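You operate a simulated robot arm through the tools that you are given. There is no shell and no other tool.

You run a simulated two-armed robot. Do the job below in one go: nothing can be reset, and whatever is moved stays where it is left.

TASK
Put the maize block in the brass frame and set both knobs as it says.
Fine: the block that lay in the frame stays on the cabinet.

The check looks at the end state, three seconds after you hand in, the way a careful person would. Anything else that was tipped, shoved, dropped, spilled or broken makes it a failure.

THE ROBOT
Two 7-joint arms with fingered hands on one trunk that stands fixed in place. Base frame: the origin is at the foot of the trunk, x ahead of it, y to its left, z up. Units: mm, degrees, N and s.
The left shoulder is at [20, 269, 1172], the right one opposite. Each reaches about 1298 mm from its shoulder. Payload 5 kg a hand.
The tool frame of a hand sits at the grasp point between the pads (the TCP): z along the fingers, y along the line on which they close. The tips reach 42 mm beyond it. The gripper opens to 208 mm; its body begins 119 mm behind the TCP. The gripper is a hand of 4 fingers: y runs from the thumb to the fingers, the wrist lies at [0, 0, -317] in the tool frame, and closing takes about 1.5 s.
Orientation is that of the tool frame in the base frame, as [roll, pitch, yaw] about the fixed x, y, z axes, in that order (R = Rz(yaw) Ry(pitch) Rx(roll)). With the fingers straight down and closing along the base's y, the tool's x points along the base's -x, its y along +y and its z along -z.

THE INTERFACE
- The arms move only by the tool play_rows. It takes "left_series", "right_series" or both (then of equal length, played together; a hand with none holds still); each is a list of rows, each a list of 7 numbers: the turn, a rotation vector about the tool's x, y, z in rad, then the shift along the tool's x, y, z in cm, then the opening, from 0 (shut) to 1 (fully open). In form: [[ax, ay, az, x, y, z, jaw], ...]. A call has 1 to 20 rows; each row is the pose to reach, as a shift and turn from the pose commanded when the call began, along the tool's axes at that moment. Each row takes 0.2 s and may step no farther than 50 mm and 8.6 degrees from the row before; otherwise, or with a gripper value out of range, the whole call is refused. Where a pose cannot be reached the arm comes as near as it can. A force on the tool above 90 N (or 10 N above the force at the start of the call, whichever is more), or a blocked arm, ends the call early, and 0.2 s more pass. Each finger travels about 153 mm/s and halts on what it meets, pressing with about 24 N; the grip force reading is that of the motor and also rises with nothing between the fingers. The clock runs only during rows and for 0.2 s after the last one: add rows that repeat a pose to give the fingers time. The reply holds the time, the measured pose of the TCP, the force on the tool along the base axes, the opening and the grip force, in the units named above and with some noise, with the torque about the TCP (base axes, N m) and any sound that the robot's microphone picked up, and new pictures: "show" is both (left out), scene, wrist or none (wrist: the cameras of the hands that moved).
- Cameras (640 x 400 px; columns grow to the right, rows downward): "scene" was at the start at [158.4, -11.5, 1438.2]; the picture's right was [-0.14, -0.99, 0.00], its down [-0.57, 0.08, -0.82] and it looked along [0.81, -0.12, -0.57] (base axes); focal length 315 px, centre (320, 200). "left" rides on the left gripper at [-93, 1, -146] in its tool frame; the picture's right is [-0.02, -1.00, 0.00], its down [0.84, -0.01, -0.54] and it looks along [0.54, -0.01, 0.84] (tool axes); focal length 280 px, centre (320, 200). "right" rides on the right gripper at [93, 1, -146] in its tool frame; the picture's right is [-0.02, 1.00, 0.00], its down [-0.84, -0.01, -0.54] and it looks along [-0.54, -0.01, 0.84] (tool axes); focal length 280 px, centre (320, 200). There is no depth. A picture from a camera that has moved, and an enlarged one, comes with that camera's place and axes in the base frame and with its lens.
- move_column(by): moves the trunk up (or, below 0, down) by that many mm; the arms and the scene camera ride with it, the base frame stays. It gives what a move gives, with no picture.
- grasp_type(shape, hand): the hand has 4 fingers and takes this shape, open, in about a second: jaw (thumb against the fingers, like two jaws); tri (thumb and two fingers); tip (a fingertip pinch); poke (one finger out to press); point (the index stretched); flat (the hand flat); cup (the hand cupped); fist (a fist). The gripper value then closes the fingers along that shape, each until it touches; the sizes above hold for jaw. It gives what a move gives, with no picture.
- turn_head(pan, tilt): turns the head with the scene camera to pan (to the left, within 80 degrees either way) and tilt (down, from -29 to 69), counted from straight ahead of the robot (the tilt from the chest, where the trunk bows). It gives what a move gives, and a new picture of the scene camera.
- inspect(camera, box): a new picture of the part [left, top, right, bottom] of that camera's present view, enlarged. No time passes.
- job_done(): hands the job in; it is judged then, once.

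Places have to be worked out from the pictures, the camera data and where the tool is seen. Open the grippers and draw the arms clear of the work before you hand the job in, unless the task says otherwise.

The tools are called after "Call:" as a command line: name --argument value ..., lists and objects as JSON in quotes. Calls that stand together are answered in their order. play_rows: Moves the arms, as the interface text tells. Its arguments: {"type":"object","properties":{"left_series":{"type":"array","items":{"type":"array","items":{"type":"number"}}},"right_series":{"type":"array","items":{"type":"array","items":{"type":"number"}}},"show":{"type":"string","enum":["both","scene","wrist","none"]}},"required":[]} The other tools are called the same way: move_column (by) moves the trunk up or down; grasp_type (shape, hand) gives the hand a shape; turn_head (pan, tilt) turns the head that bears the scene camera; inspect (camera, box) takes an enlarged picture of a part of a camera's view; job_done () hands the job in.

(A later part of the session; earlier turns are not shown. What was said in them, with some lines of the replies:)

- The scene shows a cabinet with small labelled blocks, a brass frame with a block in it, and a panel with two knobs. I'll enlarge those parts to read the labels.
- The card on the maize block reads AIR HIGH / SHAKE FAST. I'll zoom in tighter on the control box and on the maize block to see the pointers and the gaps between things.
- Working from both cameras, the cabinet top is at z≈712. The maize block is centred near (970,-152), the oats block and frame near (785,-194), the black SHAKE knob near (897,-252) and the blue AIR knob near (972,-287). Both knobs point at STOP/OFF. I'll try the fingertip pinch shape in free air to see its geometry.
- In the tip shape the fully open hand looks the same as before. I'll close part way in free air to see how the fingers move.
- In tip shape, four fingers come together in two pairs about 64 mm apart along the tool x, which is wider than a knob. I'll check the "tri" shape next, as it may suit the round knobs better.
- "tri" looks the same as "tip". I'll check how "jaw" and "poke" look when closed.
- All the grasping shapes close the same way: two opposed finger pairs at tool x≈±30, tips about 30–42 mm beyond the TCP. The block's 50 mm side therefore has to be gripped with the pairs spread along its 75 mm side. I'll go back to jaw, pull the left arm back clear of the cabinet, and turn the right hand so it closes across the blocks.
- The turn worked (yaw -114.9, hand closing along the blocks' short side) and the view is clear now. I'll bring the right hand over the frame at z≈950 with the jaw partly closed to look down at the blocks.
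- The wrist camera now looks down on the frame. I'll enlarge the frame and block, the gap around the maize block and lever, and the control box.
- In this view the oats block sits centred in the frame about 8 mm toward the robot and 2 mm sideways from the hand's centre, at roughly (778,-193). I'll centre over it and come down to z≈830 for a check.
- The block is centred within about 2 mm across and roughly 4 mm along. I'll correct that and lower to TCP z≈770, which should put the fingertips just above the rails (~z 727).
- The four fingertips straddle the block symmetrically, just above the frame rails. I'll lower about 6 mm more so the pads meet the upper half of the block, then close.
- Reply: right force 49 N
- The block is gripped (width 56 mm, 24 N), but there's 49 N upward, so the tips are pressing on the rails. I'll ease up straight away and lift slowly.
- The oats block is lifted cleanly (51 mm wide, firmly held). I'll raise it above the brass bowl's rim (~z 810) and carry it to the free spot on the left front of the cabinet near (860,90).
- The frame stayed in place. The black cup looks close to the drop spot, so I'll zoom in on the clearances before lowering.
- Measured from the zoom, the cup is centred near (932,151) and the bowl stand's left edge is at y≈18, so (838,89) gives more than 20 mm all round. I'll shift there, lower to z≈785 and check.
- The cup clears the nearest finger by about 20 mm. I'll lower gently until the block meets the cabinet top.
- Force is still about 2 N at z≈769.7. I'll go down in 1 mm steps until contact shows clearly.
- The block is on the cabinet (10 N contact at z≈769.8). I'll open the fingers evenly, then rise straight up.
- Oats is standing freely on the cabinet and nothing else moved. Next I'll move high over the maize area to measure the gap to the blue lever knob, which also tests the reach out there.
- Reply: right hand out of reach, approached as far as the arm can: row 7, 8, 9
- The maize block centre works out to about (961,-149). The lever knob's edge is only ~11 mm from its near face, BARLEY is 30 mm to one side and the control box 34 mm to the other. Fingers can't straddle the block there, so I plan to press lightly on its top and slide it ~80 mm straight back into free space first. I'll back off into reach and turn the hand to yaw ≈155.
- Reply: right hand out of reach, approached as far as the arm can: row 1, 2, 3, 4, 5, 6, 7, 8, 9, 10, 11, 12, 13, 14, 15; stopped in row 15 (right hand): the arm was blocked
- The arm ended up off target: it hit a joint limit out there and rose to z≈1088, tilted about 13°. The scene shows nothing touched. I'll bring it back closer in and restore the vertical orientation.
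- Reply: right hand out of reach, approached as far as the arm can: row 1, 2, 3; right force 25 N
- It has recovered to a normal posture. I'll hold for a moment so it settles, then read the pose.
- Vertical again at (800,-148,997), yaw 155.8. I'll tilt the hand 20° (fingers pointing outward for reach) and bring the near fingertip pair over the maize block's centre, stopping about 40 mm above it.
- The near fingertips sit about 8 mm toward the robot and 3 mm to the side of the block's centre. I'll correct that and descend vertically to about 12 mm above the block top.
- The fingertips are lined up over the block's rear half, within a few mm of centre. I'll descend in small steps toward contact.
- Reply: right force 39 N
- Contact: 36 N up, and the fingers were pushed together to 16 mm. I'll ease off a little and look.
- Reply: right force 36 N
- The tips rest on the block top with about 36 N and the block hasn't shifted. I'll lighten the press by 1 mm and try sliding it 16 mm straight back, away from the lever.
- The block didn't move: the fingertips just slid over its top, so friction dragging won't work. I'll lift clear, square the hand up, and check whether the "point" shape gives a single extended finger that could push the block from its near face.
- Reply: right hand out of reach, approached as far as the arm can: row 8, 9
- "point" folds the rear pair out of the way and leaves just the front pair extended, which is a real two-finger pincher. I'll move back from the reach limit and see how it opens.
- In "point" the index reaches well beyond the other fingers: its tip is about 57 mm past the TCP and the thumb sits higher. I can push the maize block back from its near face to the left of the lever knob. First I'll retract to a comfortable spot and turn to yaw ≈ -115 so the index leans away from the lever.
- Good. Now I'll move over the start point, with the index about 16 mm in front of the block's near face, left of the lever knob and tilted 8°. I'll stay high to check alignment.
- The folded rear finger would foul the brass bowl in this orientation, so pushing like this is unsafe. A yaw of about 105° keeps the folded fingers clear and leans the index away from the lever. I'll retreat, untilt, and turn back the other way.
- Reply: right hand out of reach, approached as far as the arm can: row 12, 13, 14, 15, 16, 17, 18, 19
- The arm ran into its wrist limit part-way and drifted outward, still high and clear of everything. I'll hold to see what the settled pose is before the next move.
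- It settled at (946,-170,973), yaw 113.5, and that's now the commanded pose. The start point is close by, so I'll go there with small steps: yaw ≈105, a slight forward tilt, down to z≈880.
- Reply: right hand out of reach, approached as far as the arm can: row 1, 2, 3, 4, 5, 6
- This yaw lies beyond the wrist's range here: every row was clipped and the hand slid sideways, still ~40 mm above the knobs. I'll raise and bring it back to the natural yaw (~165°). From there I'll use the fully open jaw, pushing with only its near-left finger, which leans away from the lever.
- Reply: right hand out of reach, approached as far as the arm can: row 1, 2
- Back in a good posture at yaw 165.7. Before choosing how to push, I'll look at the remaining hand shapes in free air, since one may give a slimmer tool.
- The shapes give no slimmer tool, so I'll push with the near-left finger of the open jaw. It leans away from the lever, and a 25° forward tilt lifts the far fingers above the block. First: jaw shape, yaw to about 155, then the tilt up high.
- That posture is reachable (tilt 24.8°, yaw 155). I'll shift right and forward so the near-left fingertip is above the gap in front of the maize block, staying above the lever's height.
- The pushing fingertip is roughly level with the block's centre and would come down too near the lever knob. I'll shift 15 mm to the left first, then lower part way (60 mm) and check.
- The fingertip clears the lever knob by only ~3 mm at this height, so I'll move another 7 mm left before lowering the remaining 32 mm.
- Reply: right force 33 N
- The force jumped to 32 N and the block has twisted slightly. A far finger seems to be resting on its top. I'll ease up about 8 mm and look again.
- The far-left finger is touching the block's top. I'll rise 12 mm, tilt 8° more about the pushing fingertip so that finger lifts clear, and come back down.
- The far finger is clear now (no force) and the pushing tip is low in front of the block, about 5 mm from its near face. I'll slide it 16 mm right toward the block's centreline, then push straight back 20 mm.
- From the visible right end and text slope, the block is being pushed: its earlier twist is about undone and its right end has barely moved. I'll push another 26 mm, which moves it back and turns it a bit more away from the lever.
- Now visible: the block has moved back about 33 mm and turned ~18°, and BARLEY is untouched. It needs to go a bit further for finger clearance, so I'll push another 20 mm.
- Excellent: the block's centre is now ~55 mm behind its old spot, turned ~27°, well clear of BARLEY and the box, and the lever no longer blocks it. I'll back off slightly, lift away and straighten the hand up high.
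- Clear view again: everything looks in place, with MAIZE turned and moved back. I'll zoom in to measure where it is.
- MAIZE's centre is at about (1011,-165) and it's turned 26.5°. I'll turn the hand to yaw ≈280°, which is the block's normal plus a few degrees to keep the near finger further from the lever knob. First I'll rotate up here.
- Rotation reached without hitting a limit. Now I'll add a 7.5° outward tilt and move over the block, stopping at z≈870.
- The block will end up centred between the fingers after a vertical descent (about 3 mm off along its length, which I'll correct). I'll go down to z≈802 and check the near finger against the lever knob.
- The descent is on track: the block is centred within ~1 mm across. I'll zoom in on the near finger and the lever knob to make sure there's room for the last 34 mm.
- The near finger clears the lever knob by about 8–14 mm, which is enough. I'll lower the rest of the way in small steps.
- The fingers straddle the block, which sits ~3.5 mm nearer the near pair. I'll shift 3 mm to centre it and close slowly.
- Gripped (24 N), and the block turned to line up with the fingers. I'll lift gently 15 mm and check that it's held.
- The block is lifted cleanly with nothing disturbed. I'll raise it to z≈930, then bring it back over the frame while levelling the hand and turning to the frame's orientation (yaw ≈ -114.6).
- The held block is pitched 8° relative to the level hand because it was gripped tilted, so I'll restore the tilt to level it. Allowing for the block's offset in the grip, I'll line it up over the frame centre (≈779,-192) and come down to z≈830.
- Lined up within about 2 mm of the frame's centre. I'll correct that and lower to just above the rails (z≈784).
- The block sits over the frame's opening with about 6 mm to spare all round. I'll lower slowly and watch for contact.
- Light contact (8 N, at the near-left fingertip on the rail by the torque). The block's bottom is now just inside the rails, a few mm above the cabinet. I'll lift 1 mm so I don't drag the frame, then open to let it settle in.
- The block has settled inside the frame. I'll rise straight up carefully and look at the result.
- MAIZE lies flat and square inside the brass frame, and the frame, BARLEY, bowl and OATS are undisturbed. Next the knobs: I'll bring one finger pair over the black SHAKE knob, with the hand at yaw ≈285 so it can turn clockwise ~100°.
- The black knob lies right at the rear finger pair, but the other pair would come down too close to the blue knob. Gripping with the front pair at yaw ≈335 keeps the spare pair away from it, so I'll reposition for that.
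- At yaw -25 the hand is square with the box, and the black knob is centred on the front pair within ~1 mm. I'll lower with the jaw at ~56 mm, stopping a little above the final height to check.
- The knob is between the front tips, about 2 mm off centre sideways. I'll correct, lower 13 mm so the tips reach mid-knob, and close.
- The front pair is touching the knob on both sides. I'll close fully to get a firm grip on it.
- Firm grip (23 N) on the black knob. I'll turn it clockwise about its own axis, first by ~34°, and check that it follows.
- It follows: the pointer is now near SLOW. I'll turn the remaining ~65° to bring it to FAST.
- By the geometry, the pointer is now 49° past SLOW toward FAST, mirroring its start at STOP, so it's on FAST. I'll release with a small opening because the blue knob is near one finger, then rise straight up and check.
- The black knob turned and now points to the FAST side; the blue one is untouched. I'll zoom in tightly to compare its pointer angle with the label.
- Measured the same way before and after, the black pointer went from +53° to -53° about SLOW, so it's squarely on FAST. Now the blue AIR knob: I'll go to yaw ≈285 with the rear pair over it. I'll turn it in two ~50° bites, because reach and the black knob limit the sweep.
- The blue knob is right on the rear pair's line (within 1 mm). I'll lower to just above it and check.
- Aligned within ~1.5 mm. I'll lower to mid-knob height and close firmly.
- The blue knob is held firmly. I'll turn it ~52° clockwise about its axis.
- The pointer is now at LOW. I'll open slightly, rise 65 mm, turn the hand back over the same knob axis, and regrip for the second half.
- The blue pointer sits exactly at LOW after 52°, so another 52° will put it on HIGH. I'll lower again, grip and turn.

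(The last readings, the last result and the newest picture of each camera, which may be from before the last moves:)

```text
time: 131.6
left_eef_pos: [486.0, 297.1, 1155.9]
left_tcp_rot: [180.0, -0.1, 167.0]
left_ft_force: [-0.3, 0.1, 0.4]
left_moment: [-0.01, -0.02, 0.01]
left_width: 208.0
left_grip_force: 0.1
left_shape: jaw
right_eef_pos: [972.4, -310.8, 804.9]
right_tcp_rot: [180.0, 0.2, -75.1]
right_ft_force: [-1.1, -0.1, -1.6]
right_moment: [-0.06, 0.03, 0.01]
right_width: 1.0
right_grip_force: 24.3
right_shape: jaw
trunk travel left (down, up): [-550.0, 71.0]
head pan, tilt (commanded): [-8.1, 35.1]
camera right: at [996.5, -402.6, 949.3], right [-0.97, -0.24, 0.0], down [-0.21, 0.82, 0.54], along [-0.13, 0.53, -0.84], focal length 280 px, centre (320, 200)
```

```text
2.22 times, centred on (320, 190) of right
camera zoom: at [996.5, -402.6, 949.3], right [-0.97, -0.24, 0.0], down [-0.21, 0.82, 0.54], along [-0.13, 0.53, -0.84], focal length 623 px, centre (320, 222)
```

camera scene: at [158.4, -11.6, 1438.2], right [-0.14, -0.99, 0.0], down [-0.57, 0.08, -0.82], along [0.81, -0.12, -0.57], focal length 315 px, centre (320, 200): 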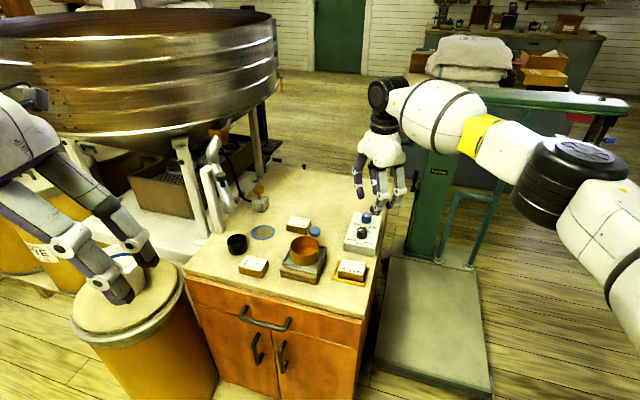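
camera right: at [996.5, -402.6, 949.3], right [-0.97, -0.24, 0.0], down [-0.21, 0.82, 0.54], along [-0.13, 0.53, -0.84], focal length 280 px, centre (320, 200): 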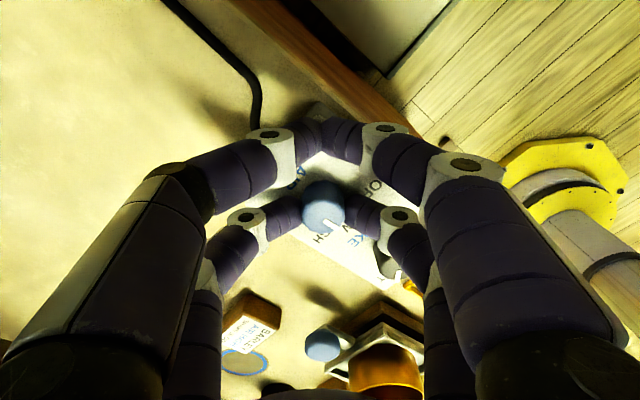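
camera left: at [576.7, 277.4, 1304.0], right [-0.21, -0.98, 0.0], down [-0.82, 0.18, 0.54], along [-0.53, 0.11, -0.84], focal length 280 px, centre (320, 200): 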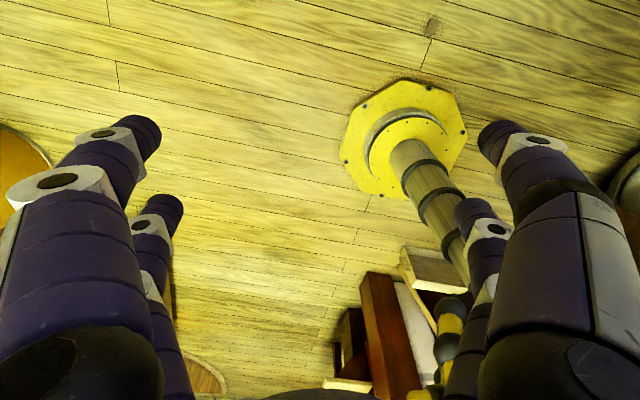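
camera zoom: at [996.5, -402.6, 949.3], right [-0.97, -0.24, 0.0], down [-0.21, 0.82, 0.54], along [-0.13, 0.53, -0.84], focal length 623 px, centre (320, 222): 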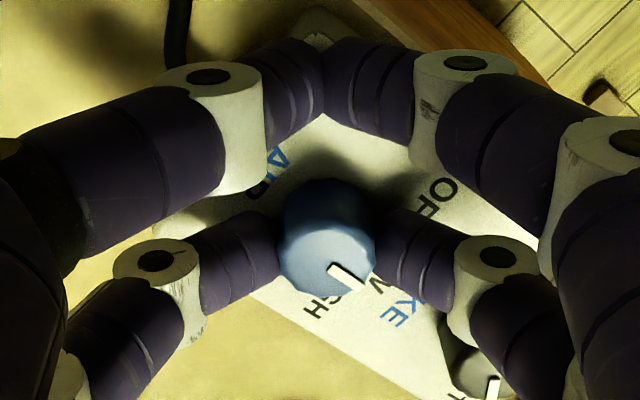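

The knob is gripped again with the pointer at LOW. I'll turn the second 52°.

Call:
play_rows --right_series '[[0, 0, 0.1125, -0.0177, 0.3144, 0, 0], [0, 0, 0.225, -0.0706, 0.6247, 0, 0], [0, 0, 0.3375, -0.1579, 0.9272, 0, 0], [0, 0, 0.45, -0.2787, 1.2179, 0, 0], [0, 0, 0.5625, -0.4314, 1.4932, 0, 0], [0, 0, 0.675, -0.614, 1.7498, 0, 0], [0, 0, 0.7875, -0.8243, 1.984, 0, 0], [0, 0, 0.9, -1.0595, 2.1933, 0, 0], [0, 0, 0.9, -1.0595, 2.1933, 0, 0]]' --show "wrist"

Call:
inspect --camera "right" --box '[200, 100, 440, 280]'

Call:
inspect --camera "scene" --box '[325, 180, 405, 260]'

```text
time: 133.6
left_eef_pos: [487.2, 296.6, 1157.5]
left_tcp_rot: [179.9, 0.0, 167.0]
left_ft_force: [0.6, -0.1, -0.2]
left_moment: [0.03, 0.0, -0.02]
left_width: 207.9
left_grip_force: 0.0
left_shape: jaw
right_eef_pos: [948.2, -308.0, 804.9]
right_tcp_rot: [179.8, 0.2, -126.7]
right_ft_force: [6.7, -0.8, -0.3]
right_moment: [-0.09, -0.29, -0.01]
right_width: 1.3
right_grip_force: 24.2
right_shape: jaw
trunk travel left (down, up): [-550.0, 71.0]
head pan, tilt (commanded): [-8.1, 35.1]
camera right: at [893.2, -382.7, 949.3], right [-0.79, 0.61, 0.0], down [0.51, 0.67, 0.54], along [0.33, 0.43, -0.84], focal length 280 px, centre (320, 200)
```

right: 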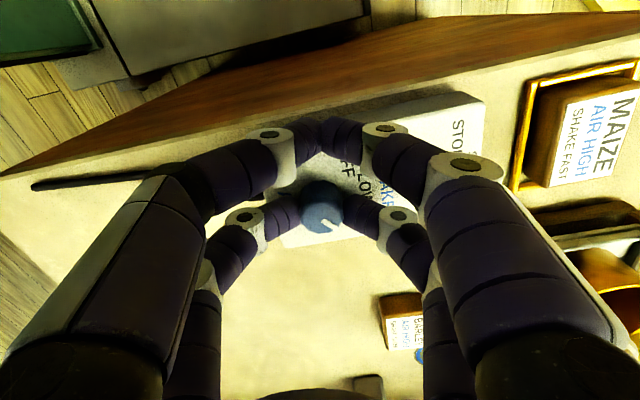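

```text
2.22 times, centred on (320, 190) of right
camera zoom: at [893.2, -382.7, 949.3], right [-0.79, 0.61, 0.0], down [0.51, 0.67, 0.54], along [0.33, 0.43, -0.84], focal length 623 px, centre (320, 222)
```

zoom: 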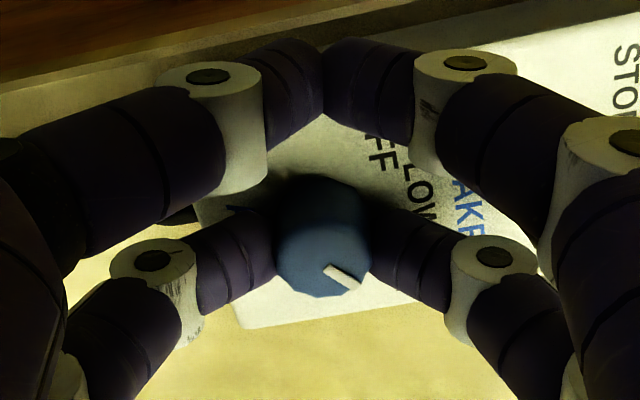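

```text
5.00 times, centred on (365, 220) of scene
camera zoom: at [158.6, -11.5, 1438.1], right [-0.14, -0.99, 0.0], down [-0.57, 0.08, -0.82], along [0.81, -0.12, -0.58], focal length 1573 px, centre (95, 100)
```

zoom: 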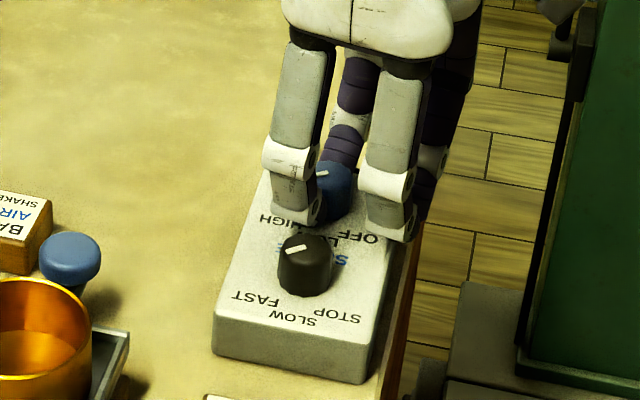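

The blue pointer now lies parallel to the black one, on the HIGH side. I'll release with a small opening, rise, and check both knobs.

Call:
play_rows --right_series '[[0, 0, 0, 0, 0, 0, 0.1], [0, 0, 0, 0, 0, 0, 0.17], [0, 0, 0, 0, 0, 0, 0.21], [0, 0, 0, 0, 0, 0, 0.21], [0, 0, 0, 0, 0, -2.0, 0.21], [0, 0, 0, 0, 0, -4.5, 0.21], [0, 0, 0, 0, 0, -8.0, 0.21], [0, 0, 0, 0, 0, -12.0, 0.25], [0, 0, 0, 0.5, 2.5, -14.0, 0.3], [0, 0, 0, 1.0, 6.0, -15.0, 0.33], [0, 0, 0, 1.5, 9.0, -15.0, 0.33], [0, 0, 0, 1.5, 9.0, -15.0, 0.33]]' --show "both"

Call:
inspect --camera "scene" --box '[335, 205, 385, 260]'

Call:
inspect --camera "right" --box '[180, 30, 360, 150]'

```text
time: 136.2
left_eef_pos: [486.8, 296.7, 1157.7]
left_tcp_rot: [-179.9, -0.1, 167.1]
left_ft_force: [0.1, 0.3, 0.2]
left_moment: [-0.01, 0.01, 0.0]
left_width: 207.5
left_grip_force: 0.0
left_shape: jaw
right_eef_pos: [867.5, -266.5, 956.0]
right_tcp_rot: [179.8, 0.2, -126.7]
right_ft_force: [0.0, -0.5, 0.7]
right_moment: [0.02, -0.01, 0.01]
right_width: 68.3
right_grip_force: 0.1
right_shape: jaw
trunk travel left (down, up): [-550.0, 71.0]
head pan, tilt (commanded): [-8.1, 35.1]
camera scene: at [158.2, -11.4, 1438.1], right [-0.14, -0.99, 0.0], down [-0.57, 0.08, -0.82], along [0.81, -0.12, -0.57], focal length 315 px, centre (320, 200)
camera right: at [812.1, -341.4, 1099.7], right [-0.79, 0.61, 0.0], down [0.51, 0.67, 0.54], along [0.33, 0.43, -0.84], focal length 280 px, centre (320, 200)
```

scene: 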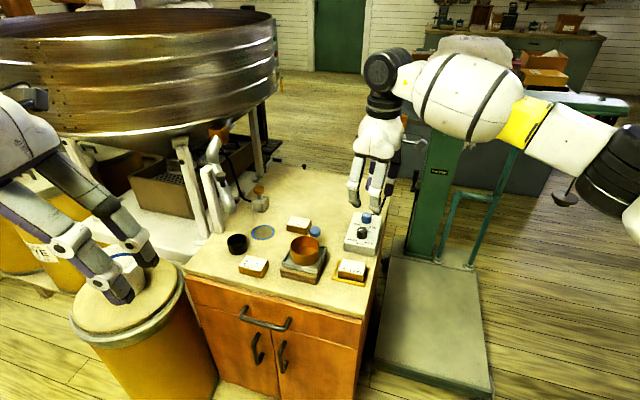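
right: 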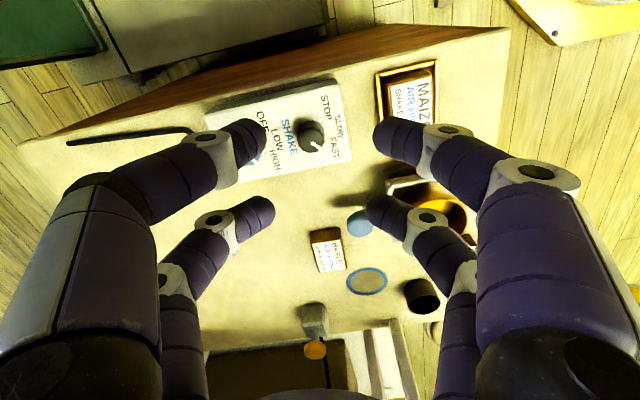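

```text
7.27 times, centred on (360, 232) of scene
camera zoom: at [158.2, -11.4, 1438.1], right [-0.14, -0.99, 0.0], down [-0.57, 0.08, -0.82], along [0.81, -0.12, -0.57], focal length 2288 px, centre (29, -36)
```

zoom: 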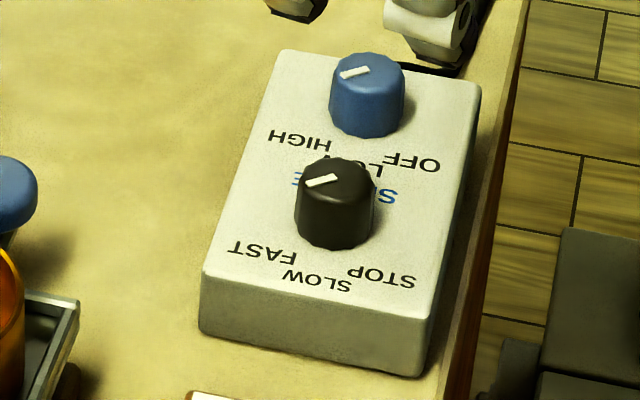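

```text
3.33 times, centred on (270, 90) of right
camera zoom: at [812.1, -341.4, 1099.7], right [-0.79, 0.61, 0.0], down [0.51, 0.67, 0.54], along [0.33, 0.43, -0.84], focal length 935 px, centre (487, 567)
```

zoom: 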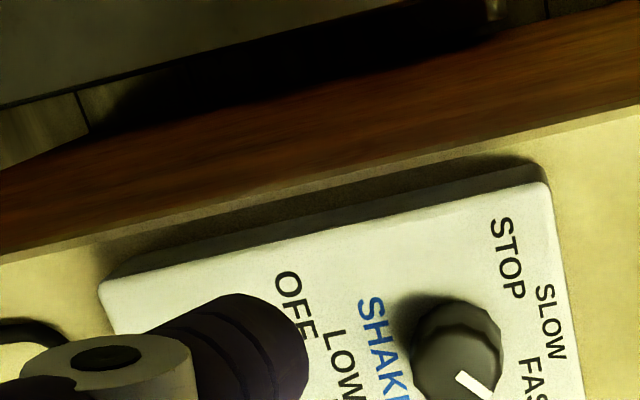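

Both pointers are parallel: AIR at HIGH (-51°) and SHAKE at FAST (-53°), mirroring their starts at OFF and STOP. I'll withdraw the right arm up and back, clear of the cabinet, and open the hand.

Call:
play_rows --right_series '[[0, 0, 0, 0, 0, -4.0, 0.4], [0, 0, 0, 0, 0, -8.0, 0.5], [0, 0, 0, 2.0, 2.0, -12.0, 0.6], [0, 0, 0, 4.5, 4.5, -15.0, 0.7], [0, 0, 0, 7.2, 7.2, -17.0, 0.8], [0, 0, 0, 10.0, 10.0, -18.3, 0.9], [0, 0, 0, 12.9, 12.9, -18.3, 1.0], [0, 0, 0, 15.8, 15.8, -18.3, 1.0], [0, 0, 0, 18.7, 18.7, -18.3, 1.0], [0, 0, 0, 21.6, 21.6, -18.3, 1.0], [0, 0, 0, 24.0, 24.0, -18.3, 1.0], [0, 0, 0, 26.2, 26.2, -18.3, 1.0], [0, 0, 0, 26.2, 26.2, -18.3, 1.0]]' --show "both"

Call:
inspect --camera "scene" --box '[180, 160, 400, 320]'

Call:
inspect --camera "scene" --box '[270, 200, 390, 295]'

```text
time: 139.0
left_eef_pos: [488.0, 297.0, 1156.4]
left_tcp_rot: [179.9, 0.0, 167.1]
left_ft_force: [-0.1, 0.1, -0.2]
left_moment: [-0.02, 0.0, 0.01]
left_width: 207.9
left_grip_force: 0.1
left_shape: jaw
right_eef_pos: [500.1, -319.6, 1138.8]
right_tcp_rot: [179.8, 0.1, -126.7]
right_ft_force: [-0.9, -0.4, -0.4]
right_moment: [0.04, 0.0, 0.02]
right_width: 208.0
right_grip_force: 0.0
right_shape: jaw
trunk travel left (down, up): [-550.0, 71.0]
head pan, tilt (commanded): [-8.1, 35.1]
camera scene: at [158.4, -11.3, 1438.1], right [-0.14, -0.99, 0.0], down [-0.57, 0.08, -0.82], along [0.81, -0.12, -0.58], focal length 315 px, centre (320, 200)
camera right: at [443.8, -394.5, 1282.5], right [-0.79, 0.61, 0.0], down [0.51, 0.67, 0.54], along [0.33, 0.43, -0.84], focal length 280 px, centre (320, 200)
```

scene: 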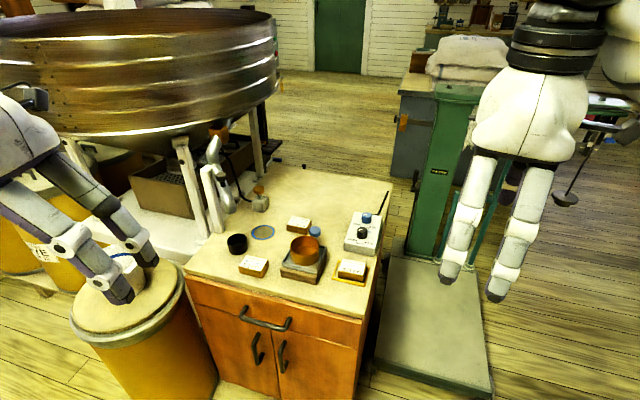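
right: 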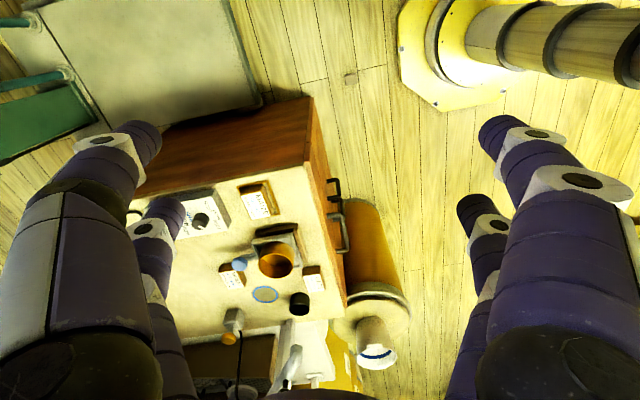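

```text
2.50 times, centred on (290, 240) of scene
camera zoom: at [158.4, -11.3, 1438.1], right [-0.14, -0.99, 0.0], down [-0.57, 0.08, -0.82], along [0.81, -0.12, -0.58], focal length 786 px, centre (395, 100)
```

zoom: 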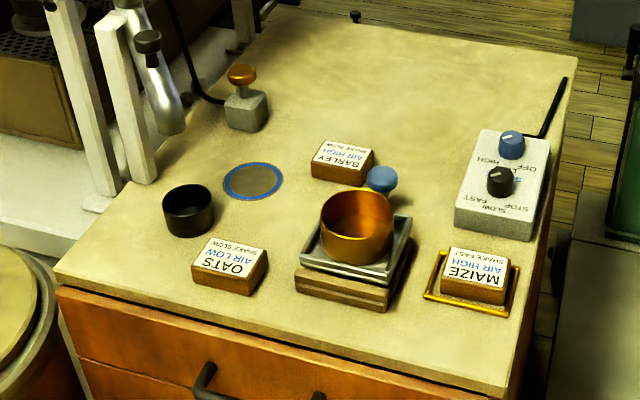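

```text
4.21 times, centred on (330, 248) of scene
camera zoom: at [158.4, -11.3, 1438.1], right [-0.14, -0.99, 0.0], down [-0.57, 0.08, -0.82], along [0.81, -0.12, -0.58], focal length 1325 px, centre (278, 0)
```

zoom: 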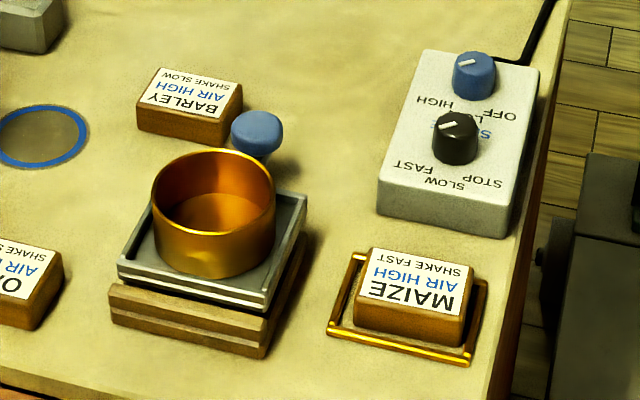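

Final check against the first pictures: MAIZE lies flat in the brass frame and OATS stands on the cabinet. AIR points to HIGH and SHAKE to FAST. BARLEY, lever, bowl, cup, bell and control box are where they were. Both hands are open and clear, so I'm handing in the job.

Call:
job_done

```text
The job is handed in.
```

The maize block is in the brass frame, and the knobs are set as its label says: AIR on HIGH and SHAKE on FAST. I have handed the job in, but no check result has come back yet.

- **Oats block:** it came out of the frame and now stands on a free spot at the front left of the cabinet.
- **Maize block:** there wasn't room to grip it where it lay, between the lever, BARLEY and the control box. I pushed it back about 55 mm into clear space first, then picked it up and set it in the frame. A first try at sliding it by pressing on top did not move it.
- **Knobs:** I compared pointer angles before and after. SHAKE went from about +53° to −53°, and AIR from about +52° to −51°, measured from the middle positions (SLOW and LOW).
- **Everything else:** in the final pictures BARLEY, the lever, bowl, frame, cup, bell and control box look unmoved from the first ones. The fingers pressed on the frame rails with about 49 N while taking the oats block out, but the frame did not shift.

Both hands are open and drawn clear of the cabinet.
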